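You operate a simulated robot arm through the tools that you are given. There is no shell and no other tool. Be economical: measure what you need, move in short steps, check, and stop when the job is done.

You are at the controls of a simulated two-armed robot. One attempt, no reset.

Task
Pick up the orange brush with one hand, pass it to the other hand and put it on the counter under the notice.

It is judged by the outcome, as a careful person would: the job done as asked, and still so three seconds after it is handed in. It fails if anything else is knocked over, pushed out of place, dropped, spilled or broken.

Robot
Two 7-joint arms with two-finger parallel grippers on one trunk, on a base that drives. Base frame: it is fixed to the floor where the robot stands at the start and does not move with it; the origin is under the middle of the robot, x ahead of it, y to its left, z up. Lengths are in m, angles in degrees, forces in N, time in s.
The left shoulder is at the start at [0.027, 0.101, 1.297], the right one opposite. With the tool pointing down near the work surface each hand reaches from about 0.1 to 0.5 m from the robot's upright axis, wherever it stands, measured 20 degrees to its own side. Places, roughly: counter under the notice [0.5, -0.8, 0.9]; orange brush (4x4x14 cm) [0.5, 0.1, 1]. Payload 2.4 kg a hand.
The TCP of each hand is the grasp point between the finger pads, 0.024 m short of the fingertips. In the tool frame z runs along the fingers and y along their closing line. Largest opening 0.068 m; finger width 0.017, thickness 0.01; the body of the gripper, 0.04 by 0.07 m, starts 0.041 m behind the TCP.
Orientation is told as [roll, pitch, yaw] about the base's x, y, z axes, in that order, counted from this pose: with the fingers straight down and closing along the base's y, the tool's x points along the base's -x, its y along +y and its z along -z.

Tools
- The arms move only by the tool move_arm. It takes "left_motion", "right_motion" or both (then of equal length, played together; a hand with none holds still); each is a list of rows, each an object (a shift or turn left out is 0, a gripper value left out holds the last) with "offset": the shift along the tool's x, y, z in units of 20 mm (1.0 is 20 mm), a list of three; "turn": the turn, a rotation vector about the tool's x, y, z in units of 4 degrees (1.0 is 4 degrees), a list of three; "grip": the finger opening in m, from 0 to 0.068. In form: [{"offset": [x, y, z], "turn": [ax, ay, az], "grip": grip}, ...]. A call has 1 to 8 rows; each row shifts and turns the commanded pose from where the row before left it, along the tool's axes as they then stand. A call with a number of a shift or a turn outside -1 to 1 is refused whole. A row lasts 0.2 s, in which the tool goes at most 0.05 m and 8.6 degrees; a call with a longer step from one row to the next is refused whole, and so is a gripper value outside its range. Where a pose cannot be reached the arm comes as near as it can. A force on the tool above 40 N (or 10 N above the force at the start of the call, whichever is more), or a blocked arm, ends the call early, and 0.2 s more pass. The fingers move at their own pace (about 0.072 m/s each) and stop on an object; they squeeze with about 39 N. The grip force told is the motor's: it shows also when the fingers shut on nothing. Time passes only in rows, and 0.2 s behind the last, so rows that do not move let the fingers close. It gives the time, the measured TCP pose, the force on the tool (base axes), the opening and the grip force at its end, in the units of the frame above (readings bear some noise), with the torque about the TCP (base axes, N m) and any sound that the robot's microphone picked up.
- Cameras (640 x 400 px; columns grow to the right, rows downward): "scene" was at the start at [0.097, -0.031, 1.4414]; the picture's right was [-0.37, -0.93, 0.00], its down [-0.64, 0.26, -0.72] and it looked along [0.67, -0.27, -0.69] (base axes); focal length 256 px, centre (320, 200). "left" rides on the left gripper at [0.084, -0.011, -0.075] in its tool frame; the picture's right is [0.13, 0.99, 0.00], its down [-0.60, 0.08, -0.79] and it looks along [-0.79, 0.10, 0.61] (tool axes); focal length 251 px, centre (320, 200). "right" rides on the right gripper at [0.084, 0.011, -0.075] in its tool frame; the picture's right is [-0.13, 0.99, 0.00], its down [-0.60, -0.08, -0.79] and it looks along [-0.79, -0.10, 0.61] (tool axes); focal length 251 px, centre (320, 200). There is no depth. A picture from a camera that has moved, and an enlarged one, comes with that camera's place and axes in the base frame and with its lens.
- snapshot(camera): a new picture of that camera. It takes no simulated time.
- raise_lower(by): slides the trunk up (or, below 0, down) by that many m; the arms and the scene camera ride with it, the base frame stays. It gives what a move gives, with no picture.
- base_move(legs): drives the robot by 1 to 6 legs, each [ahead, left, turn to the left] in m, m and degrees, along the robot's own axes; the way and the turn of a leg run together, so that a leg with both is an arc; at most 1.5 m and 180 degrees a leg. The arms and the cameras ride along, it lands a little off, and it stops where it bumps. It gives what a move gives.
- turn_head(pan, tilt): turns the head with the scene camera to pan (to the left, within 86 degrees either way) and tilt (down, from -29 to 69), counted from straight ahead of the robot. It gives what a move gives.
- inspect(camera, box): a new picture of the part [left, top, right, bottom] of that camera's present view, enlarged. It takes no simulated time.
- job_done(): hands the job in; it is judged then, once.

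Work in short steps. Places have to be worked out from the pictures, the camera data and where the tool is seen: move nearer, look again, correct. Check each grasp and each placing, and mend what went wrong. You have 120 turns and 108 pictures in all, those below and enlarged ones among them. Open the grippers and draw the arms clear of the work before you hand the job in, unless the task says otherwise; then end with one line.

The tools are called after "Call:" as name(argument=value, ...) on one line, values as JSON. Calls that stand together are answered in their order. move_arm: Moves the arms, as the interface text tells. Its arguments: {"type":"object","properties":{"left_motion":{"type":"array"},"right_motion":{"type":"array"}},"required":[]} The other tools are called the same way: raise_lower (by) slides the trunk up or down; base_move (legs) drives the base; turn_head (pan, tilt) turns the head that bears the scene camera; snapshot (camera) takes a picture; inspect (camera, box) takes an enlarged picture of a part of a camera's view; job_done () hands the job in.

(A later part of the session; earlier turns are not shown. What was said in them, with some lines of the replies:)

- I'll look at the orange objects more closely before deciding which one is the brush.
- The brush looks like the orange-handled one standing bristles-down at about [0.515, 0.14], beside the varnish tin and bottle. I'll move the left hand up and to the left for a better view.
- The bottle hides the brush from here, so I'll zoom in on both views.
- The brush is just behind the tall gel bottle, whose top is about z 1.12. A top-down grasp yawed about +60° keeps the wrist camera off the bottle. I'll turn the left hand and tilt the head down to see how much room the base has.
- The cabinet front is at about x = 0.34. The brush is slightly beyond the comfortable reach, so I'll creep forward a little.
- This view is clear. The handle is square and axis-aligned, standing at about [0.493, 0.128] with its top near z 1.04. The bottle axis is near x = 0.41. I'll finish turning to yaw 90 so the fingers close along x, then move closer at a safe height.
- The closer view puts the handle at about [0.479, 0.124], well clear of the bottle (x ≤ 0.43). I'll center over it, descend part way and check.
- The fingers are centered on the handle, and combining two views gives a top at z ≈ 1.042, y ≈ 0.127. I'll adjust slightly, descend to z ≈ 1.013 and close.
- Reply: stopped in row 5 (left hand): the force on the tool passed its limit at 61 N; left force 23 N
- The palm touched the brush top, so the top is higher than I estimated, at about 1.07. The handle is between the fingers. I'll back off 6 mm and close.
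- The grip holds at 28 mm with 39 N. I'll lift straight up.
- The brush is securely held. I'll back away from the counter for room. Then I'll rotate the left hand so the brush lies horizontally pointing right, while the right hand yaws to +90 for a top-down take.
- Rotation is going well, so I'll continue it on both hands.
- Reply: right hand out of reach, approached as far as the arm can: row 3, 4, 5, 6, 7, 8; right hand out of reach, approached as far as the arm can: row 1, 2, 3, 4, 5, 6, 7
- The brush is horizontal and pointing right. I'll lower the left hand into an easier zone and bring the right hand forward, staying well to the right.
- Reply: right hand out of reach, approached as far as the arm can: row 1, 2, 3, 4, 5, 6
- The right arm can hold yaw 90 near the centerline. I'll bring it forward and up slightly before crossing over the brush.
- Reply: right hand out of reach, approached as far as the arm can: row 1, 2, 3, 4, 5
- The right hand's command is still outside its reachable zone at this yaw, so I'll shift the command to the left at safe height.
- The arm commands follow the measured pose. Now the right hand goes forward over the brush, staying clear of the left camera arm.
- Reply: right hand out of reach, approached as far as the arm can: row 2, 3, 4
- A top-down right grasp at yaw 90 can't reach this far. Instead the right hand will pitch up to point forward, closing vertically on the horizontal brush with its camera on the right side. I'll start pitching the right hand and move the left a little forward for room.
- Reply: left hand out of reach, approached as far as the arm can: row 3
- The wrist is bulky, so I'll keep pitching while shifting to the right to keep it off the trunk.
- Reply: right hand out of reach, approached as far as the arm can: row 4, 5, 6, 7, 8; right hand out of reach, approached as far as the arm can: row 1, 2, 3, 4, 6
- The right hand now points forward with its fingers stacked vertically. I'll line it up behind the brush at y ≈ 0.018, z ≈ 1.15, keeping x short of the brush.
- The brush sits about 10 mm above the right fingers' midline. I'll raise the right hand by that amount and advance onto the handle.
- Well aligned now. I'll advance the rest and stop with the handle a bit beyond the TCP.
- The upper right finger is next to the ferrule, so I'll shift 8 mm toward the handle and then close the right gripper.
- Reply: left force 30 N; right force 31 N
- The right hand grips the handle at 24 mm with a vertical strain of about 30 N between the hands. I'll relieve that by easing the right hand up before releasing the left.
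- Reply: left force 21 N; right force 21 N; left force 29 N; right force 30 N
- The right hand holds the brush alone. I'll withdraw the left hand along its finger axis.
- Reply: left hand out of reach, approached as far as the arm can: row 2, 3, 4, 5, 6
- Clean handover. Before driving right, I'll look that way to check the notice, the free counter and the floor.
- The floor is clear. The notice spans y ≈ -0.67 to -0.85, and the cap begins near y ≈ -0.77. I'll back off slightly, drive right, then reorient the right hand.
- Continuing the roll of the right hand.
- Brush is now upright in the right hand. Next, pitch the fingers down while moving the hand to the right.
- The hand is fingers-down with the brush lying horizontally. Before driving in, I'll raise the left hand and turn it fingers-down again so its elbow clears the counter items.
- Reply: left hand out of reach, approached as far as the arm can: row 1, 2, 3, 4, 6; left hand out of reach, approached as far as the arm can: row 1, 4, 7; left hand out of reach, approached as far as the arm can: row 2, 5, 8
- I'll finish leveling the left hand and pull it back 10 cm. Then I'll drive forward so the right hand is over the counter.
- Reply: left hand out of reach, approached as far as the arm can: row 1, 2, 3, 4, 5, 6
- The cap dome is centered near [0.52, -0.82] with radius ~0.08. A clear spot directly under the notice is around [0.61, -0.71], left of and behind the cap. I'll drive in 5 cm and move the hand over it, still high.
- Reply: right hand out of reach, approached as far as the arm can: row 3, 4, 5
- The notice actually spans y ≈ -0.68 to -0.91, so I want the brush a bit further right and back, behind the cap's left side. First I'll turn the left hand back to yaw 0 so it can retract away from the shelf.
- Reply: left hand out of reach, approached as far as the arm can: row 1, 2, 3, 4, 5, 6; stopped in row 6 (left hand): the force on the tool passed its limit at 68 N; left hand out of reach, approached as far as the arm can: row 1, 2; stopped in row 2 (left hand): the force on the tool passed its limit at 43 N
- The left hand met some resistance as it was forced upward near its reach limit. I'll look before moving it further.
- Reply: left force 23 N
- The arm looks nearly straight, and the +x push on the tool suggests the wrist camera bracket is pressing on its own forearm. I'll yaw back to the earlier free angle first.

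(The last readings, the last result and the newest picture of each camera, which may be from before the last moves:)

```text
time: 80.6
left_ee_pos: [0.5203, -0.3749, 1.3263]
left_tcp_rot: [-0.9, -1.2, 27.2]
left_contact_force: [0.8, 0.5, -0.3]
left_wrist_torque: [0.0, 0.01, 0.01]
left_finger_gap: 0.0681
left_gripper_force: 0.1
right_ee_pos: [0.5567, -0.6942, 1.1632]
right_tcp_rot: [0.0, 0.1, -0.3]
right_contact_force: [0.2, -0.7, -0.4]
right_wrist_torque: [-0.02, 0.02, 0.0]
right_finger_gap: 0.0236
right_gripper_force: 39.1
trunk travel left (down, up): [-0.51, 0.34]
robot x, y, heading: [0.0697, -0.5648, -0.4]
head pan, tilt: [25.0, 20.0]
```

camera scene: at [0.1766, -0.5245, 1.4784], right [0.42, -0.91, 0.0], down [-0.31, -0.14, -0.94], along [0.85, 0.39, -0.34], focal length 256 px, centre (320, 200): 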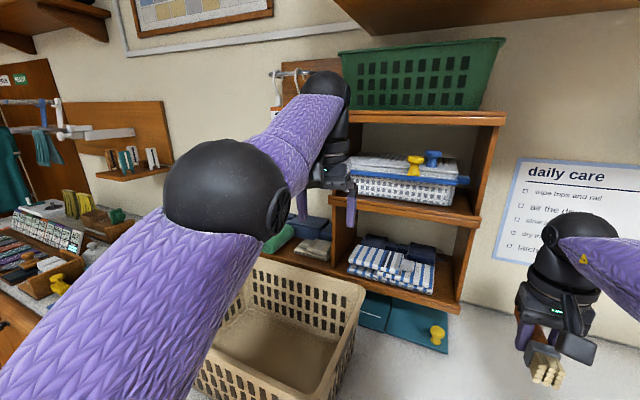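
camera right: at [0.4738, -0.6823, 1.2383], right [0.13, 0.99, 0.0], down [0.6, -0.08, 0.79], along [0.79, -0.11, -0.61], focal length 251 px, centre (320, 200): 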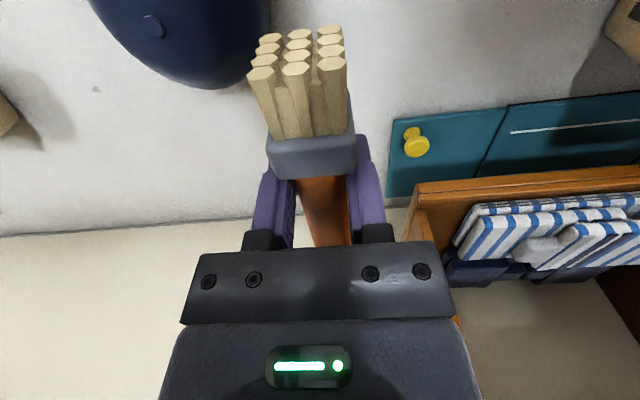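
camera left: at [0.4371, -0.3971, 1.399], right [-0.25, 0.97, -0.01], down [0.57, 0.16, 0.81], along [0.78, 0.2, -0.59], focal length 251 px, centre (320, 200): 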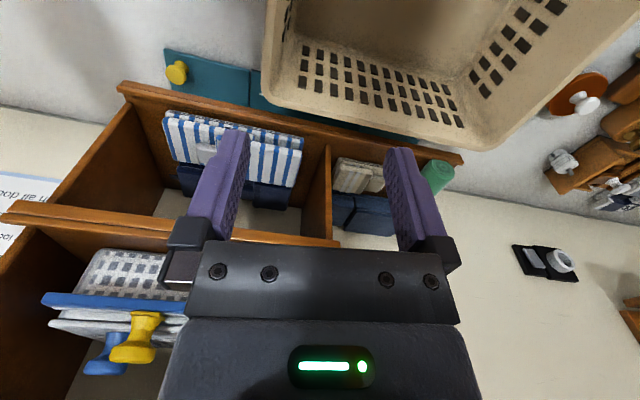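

Contact is gone, which confirms it was a self-touch. Now I'll pull the left hand back and slightly down.

Call:
move_arm(left_motion=[{"offset": [0.87, 0.45, 0.3]}, {"offset": [0.87, 0.45, 0.3]}, {"offset": [0.87, 0.45, 0.3]}, {"offset": [0.87, 0.45, 0.3]}])

Call:
move_arm(left_motion=[{"offset": [0.87, 0.45, 0.2]}, {"offset": [0.87, 0.45, 0.2]}, {"offset": [0.87, 0.45, 0.2]}, {"offset": [0.87, 0.45, 0.2]}, {"offset": [0.87, 0.45, 0]}])

Call:
snapshot(camera="scene")

```text
time: 81.6
left_ee_pos: [0.5199, -0.3776, 1.3264]
left_tcp_rot: [-1.0, -1.2, 27.1]
left_contact_force: [0.5, -0.1, 0.6]
left_wrist_torque: [0.02, 0.0, -0.02]
left_finger_gap: 0.0682
left_gripper_force: 0.1
left hand out of reach, approached as far as the arm can: row 1, 2, 3, 4
right_ee_pos: [0.5575, -0.6934, 1.1639]
right_tcp_rot: [0.0, 0.0, -0.4]
right_contact_force: [-0.5, -0.8, -0.9]
right_wrist_torque: [-0.02, 0.01, 0.0]
right_finger_gap: 0.0233
right_gripper_force: 39.4
trunk travel left (down, up): [-0.51, 0.34]
robot x, y, heading: [0.0703, -0.5636, -0.2]
head pan, tilt: [25.0, 20.0]
```

```text
time: 82.8
left_ee_pos: [0.5189, -0.3746, 1.3284]
left_tcp_rot: [-1.0, -1.2, 27.1]
left_contact_force: [0.0, 0.7, 0.8]
left_wrist_torque: [0.02, -0.01, -0.03]
left_finger_gap: 0.0679
left_gripper_force: 0.1
left hand out of reach, approached as far as the arm can: row 1, 2, 3, 4, 5
right_ee_pos: [0.5564, -0.693, 1.1635]
right_tcp_rot: [0.0, 0.0, -0.4]
right_contact_force: [-0.9, -0.8, -0.4]
right_wrist_torque: [-0.04, -0.01, 0.01]
right_finger_gap: 0.0235
right_gripper_force: 38.6
trunk travel left (down, up): [-0.51, 0.34]
robot x, y, heading: [0.0699, -0.561, -0.3]
head pan, tilt: [25.0, 20.0]
```

```text
55 pictures are left
camera scene: at [0.1766, -0.5245, 1.4785], right [0.42, -0.91, 0.0], down [-0.31, -0.14, -0.94], along [0.85, 0.39, -0.34], focal length 256 px, centre (320, 200)
```

scene: 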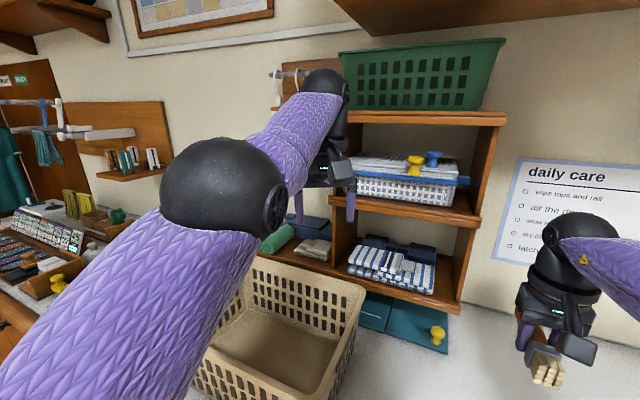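

The arm is at a joint limit in those directions, so I'll try lowering and moving left instead, which should unwind it.

Call:
move_arm(left_motion=[{"offset": [0, 0, 1]}, {"offset": [0, 0, 1]}])

Call:
move_arm(left_motion=[{"offset": [0, 1, 0]}, {"offset": [0, 1, 0]}])

```text
time: 83.4
left_ee_pos: [0.5344, -0.3744, 1.2932]
left_tcp_rot: [-0.8, -1.2, 27.0]
left_contact_force: [0.5, 0.4, 0.3]
left_wrist_torque: [0.0, -0.02, -0.03]
left_finger_gap: 0.0682
left_gripper_force: 0.1
left hand out of reach, approached as far as the arm can: row 1, 2
right_ee_pos: [0.558, -0.6932, 1.1625]
right_tcp_rot: [0.0, 0.0, -0.3]
right_contact_force: [0.5, 1.2, -0.8]
right_wrist_torque: [0.01, 0.03, 0.01]
right_finger_gap: 0.0234
right_gripper_force: 38.8
trunk travel left (down, up): [-0.51, 0.34]
robot x, y, heading: [0.0705, -0.5637, -0.3]
head pan, tilt: [25.0, 20.0]
```

```text
time: 84.0
left_ee_pos: [0.5273, -0.3371, 1.2983]
left_tcp_rot: [-0.9, -1.2, 27.2]
left_contact_force: [0.9, -0.1, 0.0]
left_wrist_torque: [-0.01, -0.03, 0.0]
left_finger_gap: 0.0679
left_gripper_force: 0.1
left hand out of reach, approached as far as the arm can: row 1, 2
right_ee_pos: [0.5578, -0.6942, 1.1642]
right_tcp_rot: [0.0, 0.1, -0.3]
right_contact_force: [-0.3, 0.0, -0.3]
right_wrist_torque: [0.01, 0.0, 0.01]
right_finger_gap: 0.0232
right_gripper_force: 39.0
trunk travel left (down, up): [-0.51, 0.34]
robot x, y, heading: [0.0717, -0.5629, -0.3]
head pan, tilt: [25.0, 20.0]
```

The left arm is near-straight and awkward close to the shelf. I'll back the robot off 0.3 m to fix the left arm in free space.

Call:
base_move(legs=[[-0.3, 0, 0]])

Call:
move_arm(left_motion=[{"offset": [0, 0, 1]}, {"offset": [0, 0, 1]}, {"offset": [0, 0, 1]}, {"offset": [0, 0, 1]}, {"offset": [0, 0, 1]}])

Call:
snapshot(camera="scene")

```text
time: 86.1
left_ee_pos: [0.2266, -0.3363, 1.2976]
left_tcp_rot: [-0.9, -1.0, 27.2]
left_contact_force: [0.2, -0.6, 0.0]
left_wrist_torque: [0.03, -0.01, -0.02]
left_finger_gap: 0.068
left_gripper_force: 0.0
right_ee_pos: [0.2557, -0.6915, 1.1648]
right_tcp_rot: [0.1, -0.1, -0.3]
right_contact_force: [-0.4, 0.6, 0.2]
right_wrist_torque: [-0.01, -0.01, -0.03]
right_finger_gap: 0.0232
right_gripper_force: 39.2
trunk travel left (down, up): [-0.51, 0.34]
robot x, y, heading: [-0.2282, -0.5624, -0.1]
head pan, tilt: [25.0, 20.0]
```

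```text
time: 87.3
left_ee_pos: [0.2519, -0.3321, 1.202]
left_tcp_rot: [-0.8, -1.0, 27.0]
left_contact_force: [0.2, -0.3, -0.6]
left_wrist_torque: [0.02, -0.02, 0.0]
left_finger_gap: 0.0678
left_gripper_force: 0.0
left hand out of reach, approached as far as the arm can: row 1, 2, 3, 4, 5
right_ee_pos: [0.2563, -0.6918, 1.1637]
right_tcp_rot: [0.0, 0.0, -0.3]
right_contact_force: [0.9, 0.0, -0.7]
right_wrist_torque: [0.0, 0.01, 0.0]
right_finger_gap: 0.0235
right_gripper_force: 39.0
trunk travel left (down, up): [-0.51, 0.34]
robot x, y, heading: [-0.2322, -0.5636, -0.3]
head pan, tilt: [25.0, 20.0]
```

```text
54 pictures are left
camera scene: at [-0.1247, -0.5231, 1.4785], right [0.42, -0.91, 0.0], down [-0.31, -0.14, -0.94], along [0.85, 0.39, -0.34], focal length 256 px, centre (320, 200)
```

scene: 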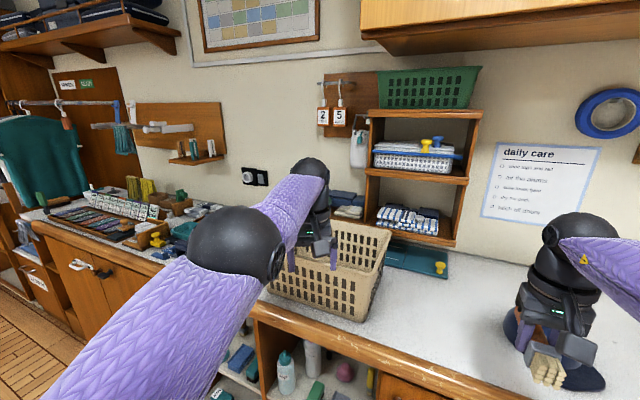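

Nothing on the shelf was disturbed. Now I'll try to retract the left hand at this lower height.

Call:
move_arm(left_motion=[{"offset": [0.87, 0.45, 0]}, {"offset": [0.87, 0.45, 0]}, {"offset": [0.87, 0.45, 0]}])

Call:
move_arm(left_motion=[{"offset": [-0.45, 0.87, 0]}, {"offset": [-0.45, 0.87, 0]}, {"offset": [-0.45, 0.87, 0]}])

```text
time: 88.1
left_ee_pos: [0.2505, -0.3284, 1.2081]
left_tcp_rot: [-0.8, -0.9, 27.1]
left_contact_force: [-0.1, 0.8, 0.3]
left_wrist_torque: [0.02, -0.02, -0.06]
left_finger_gap: 0.0683
left_gripper_force: 0.1
left hand out of reach, approached as far as the arm can: row 1, 2, 3
right_ee_pos: [0.256, -0.6926, 1.1642]
right_tcp_rot: [0.0, 0.0, -0.4]
right_contact_force: [0.0, 0.2, -0.3]
right_wrist_torque: [-0.02, 0.01, -0.02]
right_finger_gap: 0.0231
right_gripper_force: 39.1
trunk travel left (down, up): [-0.51, 0.34]
robot x, y, heading: [-0.2312, -0.5637, -0.3]
head pan, tilt: [25.0, 20.0]
```

```text
time: 88.9
left_ee_pos: [0.2387, -0.2696, 1.2077]
left_tcp_rot: [-0.8, -1.1, 27.1]
left_contact_force: [-0.1, 0.9, -1.0]
left_wrist_torque: [0.0, 0.02, -0.02]
left_finger_gap: 0.0677
left_gripper_force: 0.1
left hand out of reach, approached as far as the arm can: row 2, 3
right_ee_pos: [0.2539, -0.6925, 1.1637]
right_tcp_rot: [-0.1, 0.0, -0.3]
right_contact_force: [0.7, -0.3, -1.1]
right_wrist_torque: [0.03, -0.01, -0.02]
right_finger_gap: 0.0234
right_gripper_force: 38.8
trunk travel left (down, up): [-0.51, 0.34]
robot x, y, heading: [-0.2305, -0.5639, -0.5]
head pan, tilt: [25.0, 20.0]
```

The left elbow won't fold in this branch. Swinging the hand out to the left works, which will keep it clear of the shelf.

Call:
move_arm(left_motion=[{"offset": [-0.45, 0.87, 0]}, {"offset": [-0.45, 0.87, 0]}, {"offset": [-0.45, 0.87, 0]}, {"offset": [-0.45, 0.87, 0]}, {"offset": [-0.45, 0.87, 0]}, {"offset": [-0.45, 0.87, 0]}, {"offset": [-0.45, 0.87, 0]}, {"offset": [-0.45, 0.87, 0]}])

Call:
move_arm(left_motion=[{"offset": [0.6, 0.6, 0]}, {"offset": [0.6, 0.6, 0]}, {"offset": [0.6, 0.6, 0]}, {"offset": [0.6, 0.6, 0]}, {"offset": [0.6, 0.6, 0]}])

Call:
snapshot(camera="scene")

```text
time: 90.7
left_ee_pos: [0.1819, -0.1483, 1.203]
left_tcp_rot: [-0.9, -1.1, 27.1]
left_contact_force: [0.0, 0.0, 0.5]
left_wrist_torque: [0.01, -0.03, 0.0]
left_finger_gap: 0.0681
left_gripper_force: 0.0
left hand out of reach, approached as far as the arm can: row 1, 2, 3, 4, 5, 6, 7, 8
right_ee_pos: [0.2558, -0.6918, 1.1641]
right_tcp_rot: [0.1, 0.0, -0.4]
right_contact_force: [0.0, 0.2, 0.0]
right_wrist_torque: [0.02, 0.02, 0.0]
right_finger_gap: 0.0237
right_gripper_force: 38.8
trunk travel left (down, up): [-0.51, 0.34]
robot x, y, heading: [-0.2325, -0.5639, -0.2]
head pan, tilt: [25.0, 20.0]
```

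```text
time: 91.1
left_ee_pos: [0.1688, -0.1385, 1.2043]
left_tcp_rot: [-0.6, -2.4, 26.9]
left_contact_force: [1.3, 2.7, -2.6]
left_wrist_torque: [-0.05, -0.13, -0.15]
left_finger_gap: 0.068
left_gripper_force: 0.1
right_ee_pos: [0.2558, -0.6913, 1.1645]
right_tcp_rot: [0.0, 0.0, -0.4]
right_contact_force: [-1.4, 0.4, -1.0]
right_wrist_torque: [-0.01, 0.01, 0.05]
right_finger_gap: 0.0234
right_gripper_force: 38.8
trunk travel left (down, up): [-0.51, 0.34]
robot x, y, heading: [-0.2329, -0.5619, 0.1]
head pan, tilt: [25.0, 20.0]
stopped in row 2 (left hand): the force on the tool passed its limit at 79 N (the readings are from after the stop); the commanded pose is now the measured one
```

```text
53 pictures are left
camera scene: at [-0.1252, -0.523, 1.4785], right [0.42, -0.91, 0.0], down [-0.31, -0.14, -0.94], along [0.85, 0.39, -0.34], focal length 256 px, centre (320, 200)
```

scene: 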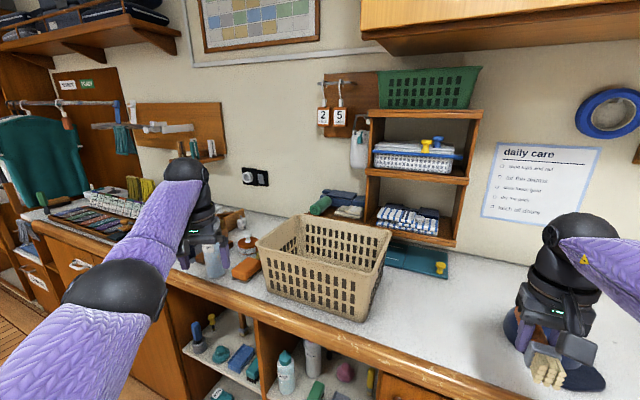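

That was another self-touch of the bracket on the forearm, so I'll ease the yaw back. I'll also yaw the right hand -30° so the brush will lie diagonally with its handle tucked behind the cap, under the notice.

Call:
move_arm(left_motion=[{"turn": [0, 0, -1]}, {"turn": [0, 0, -1]}, {"turn": [0, 0, -1]}, {}, {}, {}, {}, {}], right_motion=[{"turn": [0, 0, 1]}, {"turn": [0, 0, 1]}, {"turn": [0, 0, 1]}, {"turn": [0, 0, 1]}, {"turn": [0, 0, 1]}, {"turn": [0, 0, 1]}, {"turn": [0, 0, 1]}, {"turn": [0, 0, 0.5]}])

Call:
base_move(legs=[[0, -0.045, 0], [0.32, 0, 0]])

Call:
turn_head(pan=-15, tilt=50)

Call:
snapshot(camera="scene")

```text
time: 92.9
left_ee_pos: [0.1693, -0.1389, 1.2043]
left_tcp_rot: [-1.1, -2.1, 38.9]
left_contact_force: [-0.6, -0.3, -0.7]
left_wrist_torque: [0.04, 0.0, -0.02]
left_finger_gap: 0.0679
left_gripper_force: 0.1
right_ee_pos: [0.2567, -0.6921, 1.1637]
right_tcp_rot: [0.0, 0.1, -30.4]
right_contact_force: [0.1, 0.1, -0.1]
right_wrist_torque: [0.03, 0.02, 0.0]
right_finger_gap: 0.0233
right_gripper_force: 38.8
trunk travel left (down, up): [-0.51, 0.34]
robot x, y, heading: [-0.2328, -0.5586, -0.2]
head pan, tilt: [25.0, 20.0]
```

```text
time: 95.5
left_ee_pos: [0.486, -0.1848, 1.2037]
left_tcp_rot: [-1.0, -2.2, 39.0]
left_contact_force: [-0.4, 0.5, -0.2]
left_wrist_torque: [0.0, 0.01, 0.0]
left_finger_gap: 0.0681
left_gripper_force: 0.1
right_ee_pos: [0.5742, -0.7375, 1.1636]
right_tcp_rot: [0.0, 0.1, -30.2]
right_contact_force: [0.0, -0.2, -0.6]
right_wrist_torque: [-0.01, 0.02, 0.0]
right_finger_gap: 0.0231
right_gripper_force: 38.6
trunk travel left (down, up): [-0.51, 0.34]
robot x, y, heading: [0.085, -0.6077, 0.1]
head pan, tilt: [25.0, 20.0]
```

```text
time: 96.6
left_ee_pos: [0.4847, -0.184, 1.2043]
left_tcp_rot: [-1.1, -2.2, 39.0]
left_contact_force: [0.1, 0.4, 0.2]
left_wrist_torque: [0.0, 0.04, -0.01]
left_finger_gap: 0.0681
left_gripper_force: 0.0
right_ee_pos: [0.5722, -0.7372, 1.1636]
right_tcp_rot: [0.0, 0.0, -30.2]
right_contact_force: [-0.2, 0.4, -1.0]
right_wrist_torque: [-0.02, -0.03, 0.01]
right_finger_gap: 0.0231
right_gripper_force: 39.6
trunk travel left (down, up): [-0.51, 0.34]
robot x, y, heading: [0.0886, -0.6093, -0.2]
head pan, tilt: [-15.0, 50.0]
```

```text
52 pictures are left
camera scene: at [0.1816, -0.6281, 1.433], right [-0.26, -0.97, 0.0], down [-0.74, 0.2, -0.64], along [0.62, -0.17, -0.77], focal length 256 px, centre (320, 200)
```

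scene: 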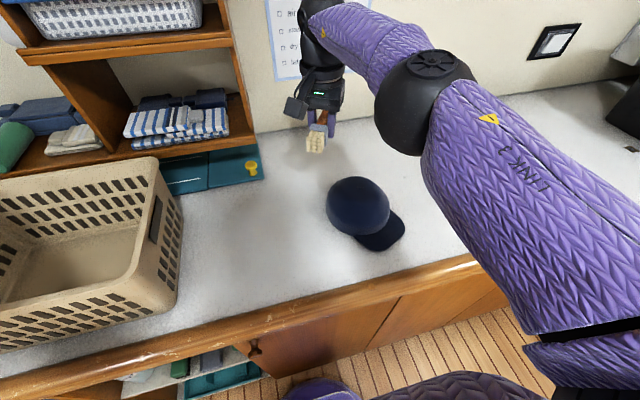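

No bump at x = 0.087, and the cap estimate holds (center ≈ [0.525, -0.82], r ≈ 0.075). One more 3.5 cm forward.

Call:
base_move(legs=[[0.035, 0, 0]])

Call:
move_arm(right_motion=[{"offset": [0, 0, 1]}, {"offset": [0, 0, 1]}, {"offset": [0, 0, 1]}, {"offset": [0, 0, 1]}])

Call:
snapshot(camera="right")

Call:
snapshot(camera="scene")

```text
time: 97.7
left_ee_pos: [0.5177, -0.1851, 1.2038]
left_tcp_rot: [-1.1, -2.2, 39.0]
left_contact_force: [-0.8, -0.1, 0.0]
left_wrist_torque: [0.01, -0.01, 0.05]
left_finger_gap: 0.0679
left_gripper_force: 0.1
right_ee_pos: [0.6053, -0.7379, 1.1639]
right_tcp_rot: [0.0, 0.0, -30.2]
right_contact_force: [-1.0, 0.8, -0.8]
right_wrist_torque: [-0.03, -0.03, 0.01]
right_finger_gap: 0.0231
right_gripper_force: 38.6
trunk travel left (down, up): [-0.51, 0.34]
robot x, y, heading: [0.1166, -0.6082, -0.2]
head pan, tilt: [-15.0, 50.0]
stopped in leg 1: the robot was blocked; the commanded pose is now the measured one
```

```text
time: 98.7
left_ee_pos: [0.5183, -0.1853, 1.2029]
left_tcp_rot: [-1.1, -2.0, 39.0]
left_contact_force: [0.0, -0.3, -0.4]
left_wrist_torque: [-0.04, 0.02, 0.0]
left_finger_gap: 0.0678
left_gripper_force: 0.0
right_ee_pos: [0.6055, -0.7365, 1.0839]
right_tcp_rot: [0.0, 0.1, -30.3]
right_contact_force: [0.8, -0.5, -0.4]
right_wrist_torque: [-0.02, 0.02, 0.04]
right_finger_gap: 0.0235
right_gripper_force: 38.8
trunk travel left (down, up): [-0.51, 0.34]
robot x, y, heading: [0.119, -0.6065, -0.2]
head pan, tilt: [-15.0, 50.0]
```

```text
51 pictures are left
camera right: at [0.5388, -0.6853, 1.1581], right [0.61, 0.79, 0.0], down [0.48, -0.37, 0.79], along [0.63, -0.48, -0.61], focal length 251 px, centre (320, 200)
```

right: 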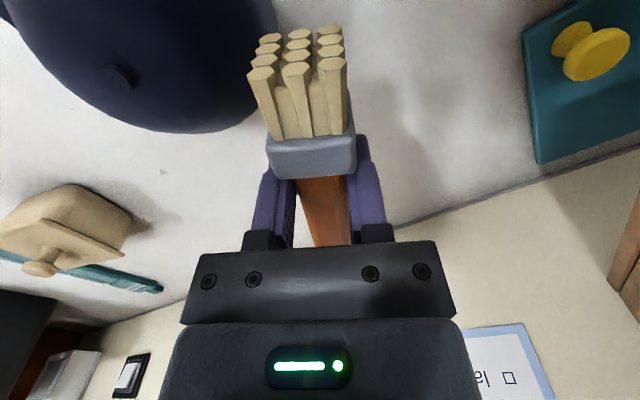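

```text
50 pictures are left
camera scene: at [0.2146, -0.6278, 1.4329], right [-0.26, -0.97, 0.0], down [-0.74, 0.2, -0.64], along [0.62, -0.17, -0.77], focal length 256 px, centre (320, 200)
```

scene: 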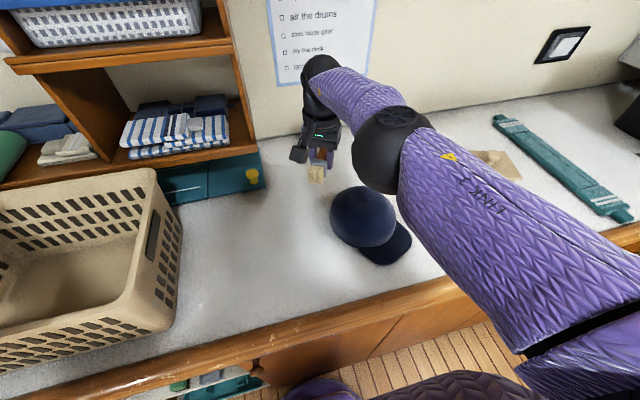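

The base is just touching the fixed cabinet, which is fine. I'll shift the hand 2 cm left for cap clearance and descend to about z 0.99.

Call:
move_arm(right_motion=[{"offset": [0.5, 0.87, 0]}, {"offset": [0, 0, 1]}, {"offset": [0, 0, 1]}, {"offset": [0, 0, 1]}, {"offset": [0, 0, 1]}, {"offset": [0, 0, 0.7]}])

Call:
snapshot(camera="right")

Call:
inspect(camera="scene", box=[240, 100, 440, 280])

```text
time: 100.1
left_ee_pos: [0.5178, -0.1848, 1.2042]
left_tcp_rot: [-1.0, -2.3, 38.9]
left_contact_force: [0.1, 0.5, -0.5]
left_wrist_torque: [-0.02, 0.03, -0.01]
left_finger_gap: 0.0681
left_gripper_force: 0.0
right_ee_pos: [0.5846, -0.7187, 0.9971]
right_tcp_rot: [0.1, 0.0, -30.1]
right_contact_force: [-1.0, -0.2, -0.4]
right_wrist_torque: [-0.01, 0.01, 0.03]
right_finger_gap: 0.0231
right_gripper_force: 39.3
right hand out of reach, approached as far as the arm can: row 2, 4, 6
trunk travel left (down, up): [-0.51, 0.34]
robot x, y, heading: [0.1176, -0.6075, -0.0]
head pan, tilt: [-15.0, 50.0]
```

```text
49 pictures are left
camera right: at [0.5184, -0.6663, 1.0712], right [0.61, 0.79, 0.0], down [0.48, -0.37, 0.79], along [0.63, -0.48, -0.61], focal length 251 px, centre (320, 200)
```

right: 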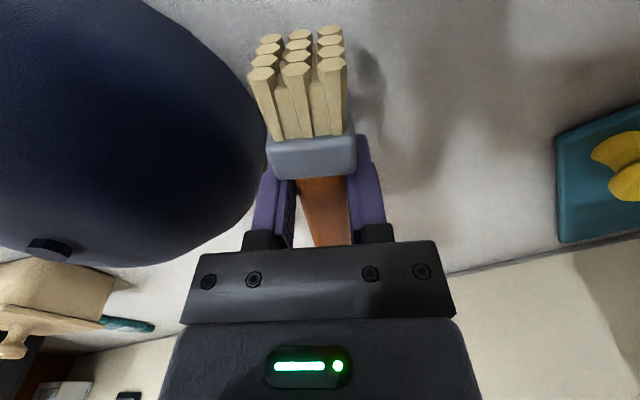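

```text
2.22 times, centred on (340, 190) of scene
camera zoom: at [0.2145, -0.6281, 1.4329], right [-0.26, -0.97, 0.0], down [-0.74, 0.2, -0.64], along [0.62, -0.17, -0.77], focal length 569 px, centre (276, 222)
```

zoom: 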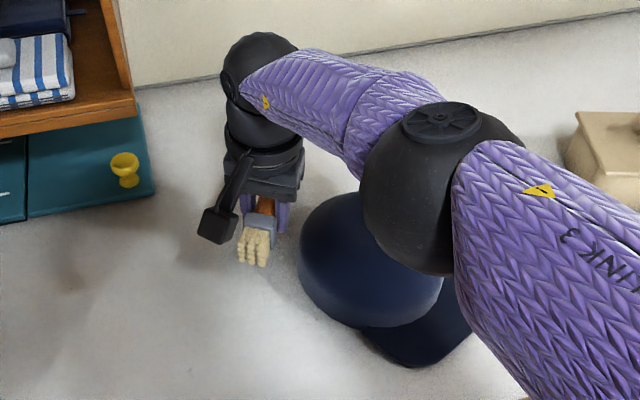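

Reach pulled the hand back to x 0.585. Rather than lose more reach, I'll shift 1 cm away from the cap and descend with the trunk, since the left fingertips still clear the basket.

Call:
move_arm(right_motion=[{"offset": [0.25, 0.43, 0]}])

Call:
raise_lower(by=-0.025)

Call:
snapshot(camera="right")

Call:
inspect(camera="scene", box=[240, 100, 440, 280])

```text
time: 100.5
left_ee_pos: [0.519, -0.1841, 1.2033]
left_tcp_rot: [-1.1, -2.2, 39.0]
left_contact_force: [0.2, 1.0, 0.4]
left_wrist_torque: [-0.02, -0.01, 0.02]
left_finger_gap: 0.068
left_gripper_force: 0.1
right_ee_pos: [0.5844, -0.7069, 0.997]
right_tcp_rot: [0.0, 0.0, -30.3]
right_contact_force: [-0.8, 0.0, 0.0]
right_wrist_torque: [0.02, 0.02, -0.01]
right_finger_gap: 0.0236
right_gripper_force: 39.2
trunk travel left (down, up): [-0.51, 0.34]
robot x, y, heading: [0.1186, -0.6076, -0.1]
head pan, tilt: [-15.0, 50.0]
```

```text
time: 101.2
left_ee_pos: [0.5184, -0.1857, 1.1776]
left_tcp_rot: [-1.0, -2.2, 38.9]
left_contact_force: [0.4, -0.2, 0.1]
left_wrist_torque: [0.03, -0.01, 0.07]
left_finger_gap: 0.0679
left_gripper_force: 0.0
right_ee_pos: [0.5848, -0.7094, 0.9711]
right_tcp_rot: [0.0, 0.1, -30.3]
right_contact_force: [0.0, 0.1, -0.5]
right_wrist_torque: [-0.01, 0.02, 0.0]
right_finger_gap: 0.0233
right_gripper_force: 39.0
trunk travel left (down, up): [-0.485, 0.365]
robot x, y, heading: [0.1193, -0.6082, -0.3]
head pan, tilt: [-15.0, 50.0]
```

```text
47 pictures are left
camera right: at [0.5185, -0.6568, 1.0463], right [0.61, 0.79, 0.0], down [0.48, -0.37, 0.79], along [0.63, -0.48, -0.61], focal length 251 px, centre (320, 200)
```

right: 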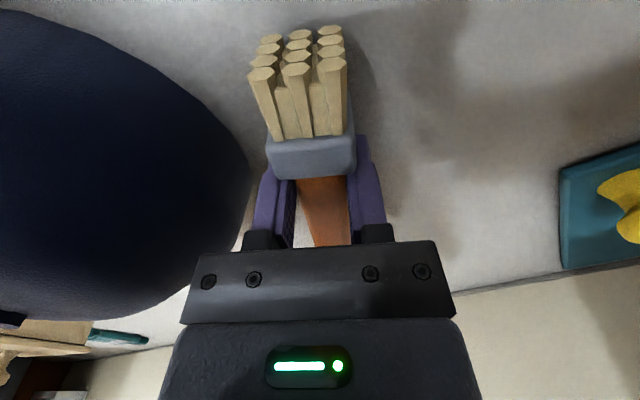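

```text
2.22 times, centred on (340, 190) of scene
camera zoom: at [0.2166, -0.6283, 1.4078], right [-0.26, -0.97, 0.0], down [-0.74, 0.2, -0.64], along [0.62, -0.17, -0.77], focal length 569 px, centre (276, 222)
```

zoom: 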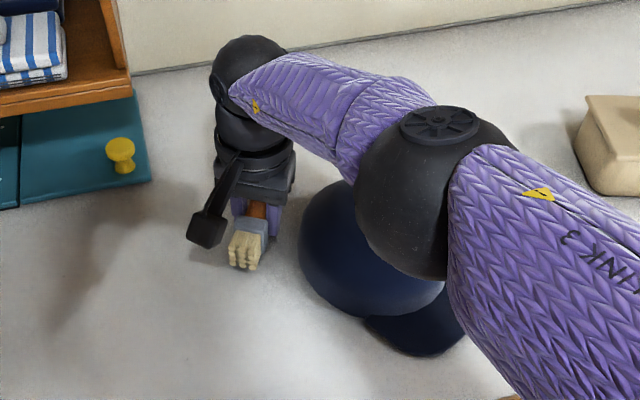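

The brush is nearly down with clear gaps around it. I'll lower in small steps until contact.

Call:
raise_lower(by=-0.008)

```text
time: 101.8
left_ee_pos: [0.5176, -0.1853, 1.1707]
left_tcp_rot: [-1.2, -2.3, 39.0]
left_contact_force: [0.0, -0.8, -0.5]
left_wrist_torque: [0.04, 0.02, -0.03]
left_finger_gap: 0.0682
left_gripper_force: 0.1
right_ee_pos: [0.5849, -0.7083, 0.9671]
right_tcp_rot: [0.3, -0.3, -30.2]
right_contact_force: [4.2, -0.9, 29.3]
right_wrist_torque: [0.17, 0.46, 0.01]
right_finger_gap: 0.0234
right_gripper_force: 39.0
trunk travel left (down, up): [-0.477, 0.373]
robot x, y, heading: [0.1181, -0.6083, -0.2]
head pan, tilt: [-15.0, 50.0]
```

Contact registers at z 0.967. I'll ease up 3 mm to relieve the load, then open gently to 0.045.

Call:
raise_lower(by=0.004)

Call:
move_arm(right_motion=[{"grip": 0.028}, {"grip": 0.035}, {"grip": 0.045}, {}])

Call:
snapshot(camera="right")

```text
time: 102.3
left_ee_pos: [0.5187, -0.1844, 1.174]
left_tcp_rot: [-1.2, -2.3, 39.0]
left_contact_force: [-0.2, -0.2, -0.3]
left_wrist_torque: [-0.01, -0.01, 0.01]
left_finger_gap: 0.0681
left_gripper_force: 0.0
right_ee_pos: [0.5844, -0.7084, 0.9668]
right_tcp_rot: [-0.1, 0.0, -30.2]
right_contact_force: [0.1, 0.6, -0.7]
right_wrist_torque: [0.01, 0.03, -0.01]
right_finger_gap: 0.0235
right_gripper_force: 38.7
trunk travel left (down, up): [-0.481, 0.369]
robot x, y, heading: [0.1212, -0.605, -0.1]
head pan, tilt: [-15.0, 50.0]
```

```text
time: 103.3
left_ee_pos: [0.5185, -0.1841, 1.174]
left_tcp_rot: [-1.1, -2.3, 39.0]
left_contact_force: [-0.6, 0.1, -0.1]
left_wrist_torque: [-0.02, 0.01, 0.01]
left_finger_gap: 0.0681
left_gripper_force: 0.0
right_ee_pos: [0.5858, -0.7093, 0.9669]
right_tcp_rot: [0.0, 0.0, -30.2]
right_contact_force: [0.4, 0.4, -0.3]
right_wrist_torque: [0.0, -0.01, -0.02]
right_finger_gap: 0.045
right_gripper_force: 0.0
trunk travel left (down, up): [-0.481, 0.369]
robot x, y, heading: [0.1208, -0.608, 0.1]
head pan, tilt: [-15.0, 50.0]
```

```text
45 pictures are left
camera right: at [0.5185, -0.6569, 1.0422], right [0.61, 0.79, 0.0], down [0.48, -0.37, 0.79], along [0.63, -0.48, -0.61], focal length 251 px, centre (320, 200)
```

right: 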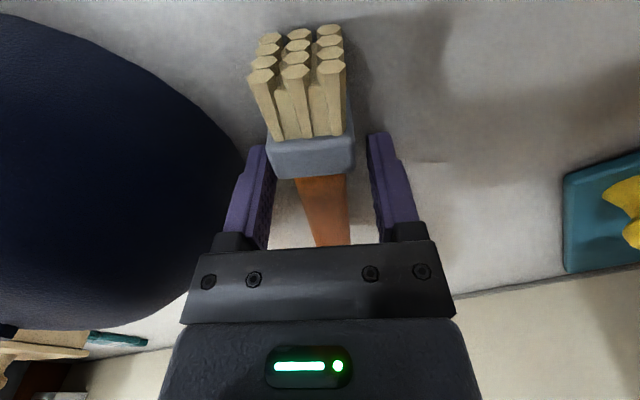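

Released and resting flat. I'll lift away straight up with the trunk.

Call:
raise_lower(by=0.16)

Call:
snapshot(camera="right")

Call:
snapshot(camera="scene")

```text
time: 105.1
left_ee_pos: [0.5189, -0.1851, 1.3342]
left_tcp_rot: [-1.1, -2.2, 39.0]
left_contact_force: [-0.4, 0.3, -0.1]
left_wrist_torque: [0.0, 0.0, -0.03]
left_finger_gap: 0.0679
left_gripper_force: 0.0
right_ee_pos: [0.5852, -0.7089, 1.1355]
right_tcp_rot: [0.4, -0.8, -30.2]
right_contact_force: [-0.5, 0.1, -0.1]
right_wrist_torque: [-0.01, 0.01, -0.02]
right_finger_gap: 0.0453
right_gripper_force: 0.1
trunk travel left (down, up): [-0.641, 0.209]
robot x, y, heading: [0.1209, -0.6064, 0.1]
head pan, tilt: [-15.0, 50.0]
```

```text
44 pictures are left
camera right: at [0.517, -0.657, 1.209], right [0.61, 0.79, 0.01], down [0.47, -0.37, 0.8], along [0.64, -0.48, -0.6], focal length 251 px, centre (320, 200)
```

right: 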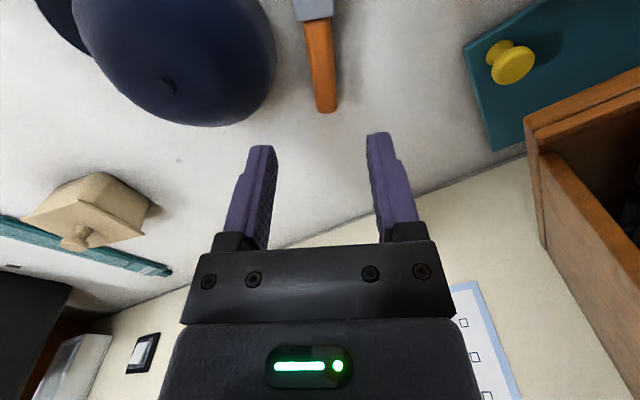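

```text
43 pictures are left
camera scene: at [0.2076, -0.6281, 1.5641], right [-0.26, -0.97, 0.0], down [-0.74, 0.2, -0.64], along [0.62, -0.17, -0.77], focal length 256 px, centre (320, 200)
```

scene: 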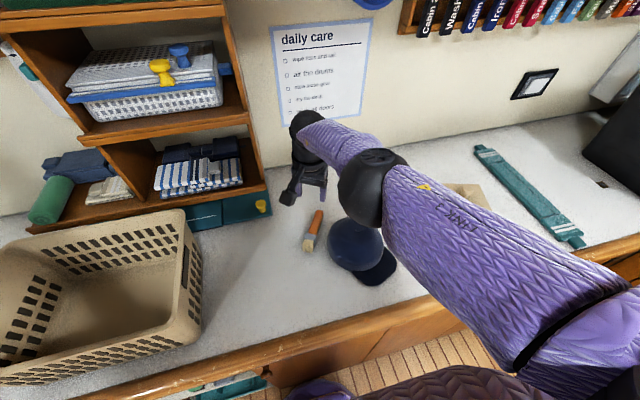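

The brush rests flat at about [0.60, -0.715], under the notice (y -0.69 to -0.91), and the cap is untouched. I'll back the robot away and make a final check.

Call:
base_move(legs=[[-0.35, 0, 0]])

Call:
turn_head(pan=0, tilt=35)

Call:
snapshot(camera="scene")

Call:
snapshot(camera="left")

```text
time: 107.4
left_ee_pos: [0.1668, -0.1841, 1.3353]
left_tcp_rot: [-1.0, -2.2, 39.1]
left_contact_force: [0.2, 0.5, -0.2]
left_wrist_torque: [0.0, 0.01, 0.02]
left_finger_gap: 0.068
left_gripper_force: 0.1
right_ee_pos: [0.2325, -0.7077, 1.1352]
right_tcp_rot: [0.5, -0.8, -30.1]
right_contact_force: [-0.5, 0.2, -0.7]
right_wrist_torque: [0.01, 0.0, -0.02]
right_finger_gap: 0.0449
right_gripper_force: 0.0
trunk travel left (down, up): [-0.641, 0.209]
robot x, y, heading: [-0.2327, -0.6067, -0.0]
head pan, tilt: [-15.0, 50.0]
```

```text
time: 108.2
left_ee_pos: [0.1668, -0.1832, 1.3341]
left_tcp_rot: [-1.0, -2.3, 39.1]
left_contact_force: [0.0, -0.1, -1.1]
left_wrist_torque: [-0.03, 0.04, 0.0]
left_finger_gap: 0.0679
left_gripper_force: 0.0
right_ee_pos: [0.2338, -0.708, 1.136]
right_tcp_rot: [0.5, -0.8, -30.1]
right_contact_force: [-0.2, 0.8, -0.2]
right_wrist_torque: [0.01, 0.03, -0.03]
right_finger_gap: 0.045
right_gripper_force: 0.0
trunk travel left (down, up): [-0.641, 0.209]
robot x, y, heading: [-0.2308, -0.6082, -0.1]
head pan, tilt: [0.0, 35.0]
```

```text
42 pictures are left
camera scene: at [-0.1297, -0.6075, 1.5858], right [0.0, -1.0, 0.0], down [-0.57, 0.0, -0.82], along [0.82, 0.0, -0.57], focal length 256 px, centre (320, 200)
```

scene: 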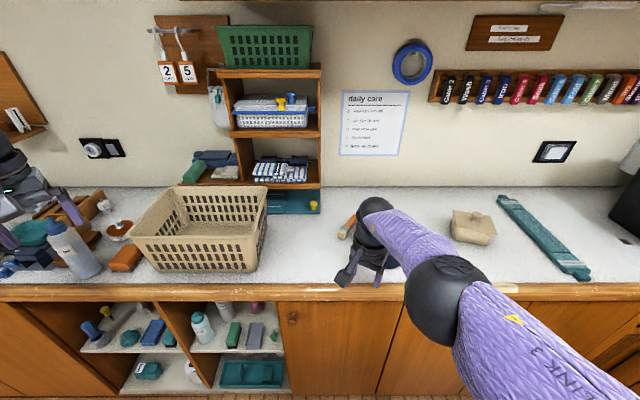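

```text
41 pictures are left
camera left: at [0.1066, -0.2459, 1.4066], right [-0.72, 0.69, -0.02], down [0.39, 0.43, 0.81], along [0.57, 0.58, -0.58], focal length 251 px, centre (320, 200)
```

left: 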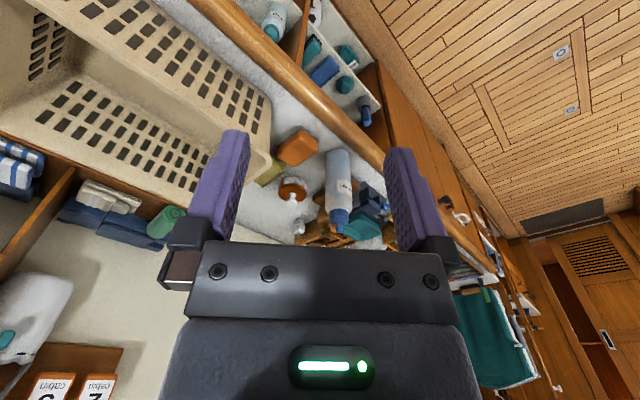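

Everything is in place and the arms are clear. I'll open the right gripper fully and take a last look at the brush and cap.

Call:
move_arm(right_motion=[{"grip": 0.068, "offset": [0, -1, 0]}, {"offset": [0, -1, 0]}, {"offset": [0, -1, 0]}])

Call:
snapshot(camera="right")

```text
time: 109.0
left_ee_pos: [0.1668, -0.1835, 1.3345]
left_tcp_rot: [-1.1, -2.2, 39.2]
left_contact_force: [0.3, 0.6, 0.4]
left_wrist_torque: [0.03, 0.01, 0.01]
left_finger_gap: 0.0679
left_gripper_force: 0.0
right_ee_pos: [0.2333, -0.7581, 1.1257]
right_tcp_rot: [0.5, -0.8, -30.1]
right_contact_force: [-0.7, -0.7, 0.2]
right_wrist_torque: [-0.01, 0.03, 0.0]
right_finger_gap: 0.0681
right_gripper_force: 0.1
right hand out of reach, approached as far as the arm can: row 1, 2, 3
trunk travel left (down, up): [-0.641, 0.209]
robot x, y, heading: [-0.2252, -0.6123, -0.1]
head pan, tilt: [0.0, 35.0]
```

```text
40 pictures are left
camera right: at [0.1651, -0.7068, 1.1994], right [0.61, 0.79, 0.01], down [0.47, -0.37, 0.8], along [0.64, -0.48, -0.6], focal length 251 px, centre (320, 200)
```

right: 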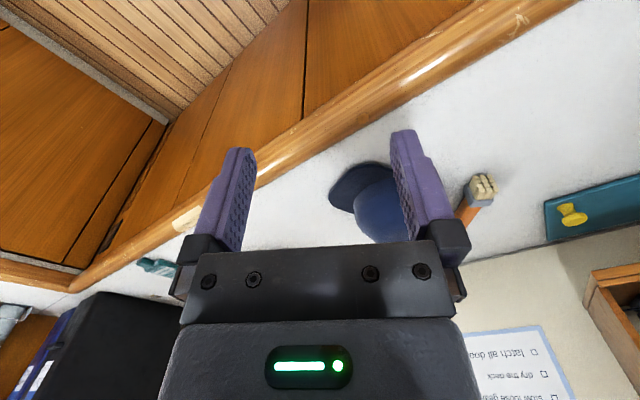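

The brush lies still on the counter under the notice, the cap is in its place, and both grippers are open and clear.

Call:
job_done()

```text
The job is handed in.
```

I picked up the orange brush with the left hand, passed it to the right, and laid it flat on the counter under the left part of the notice, with nothing else disturbed.
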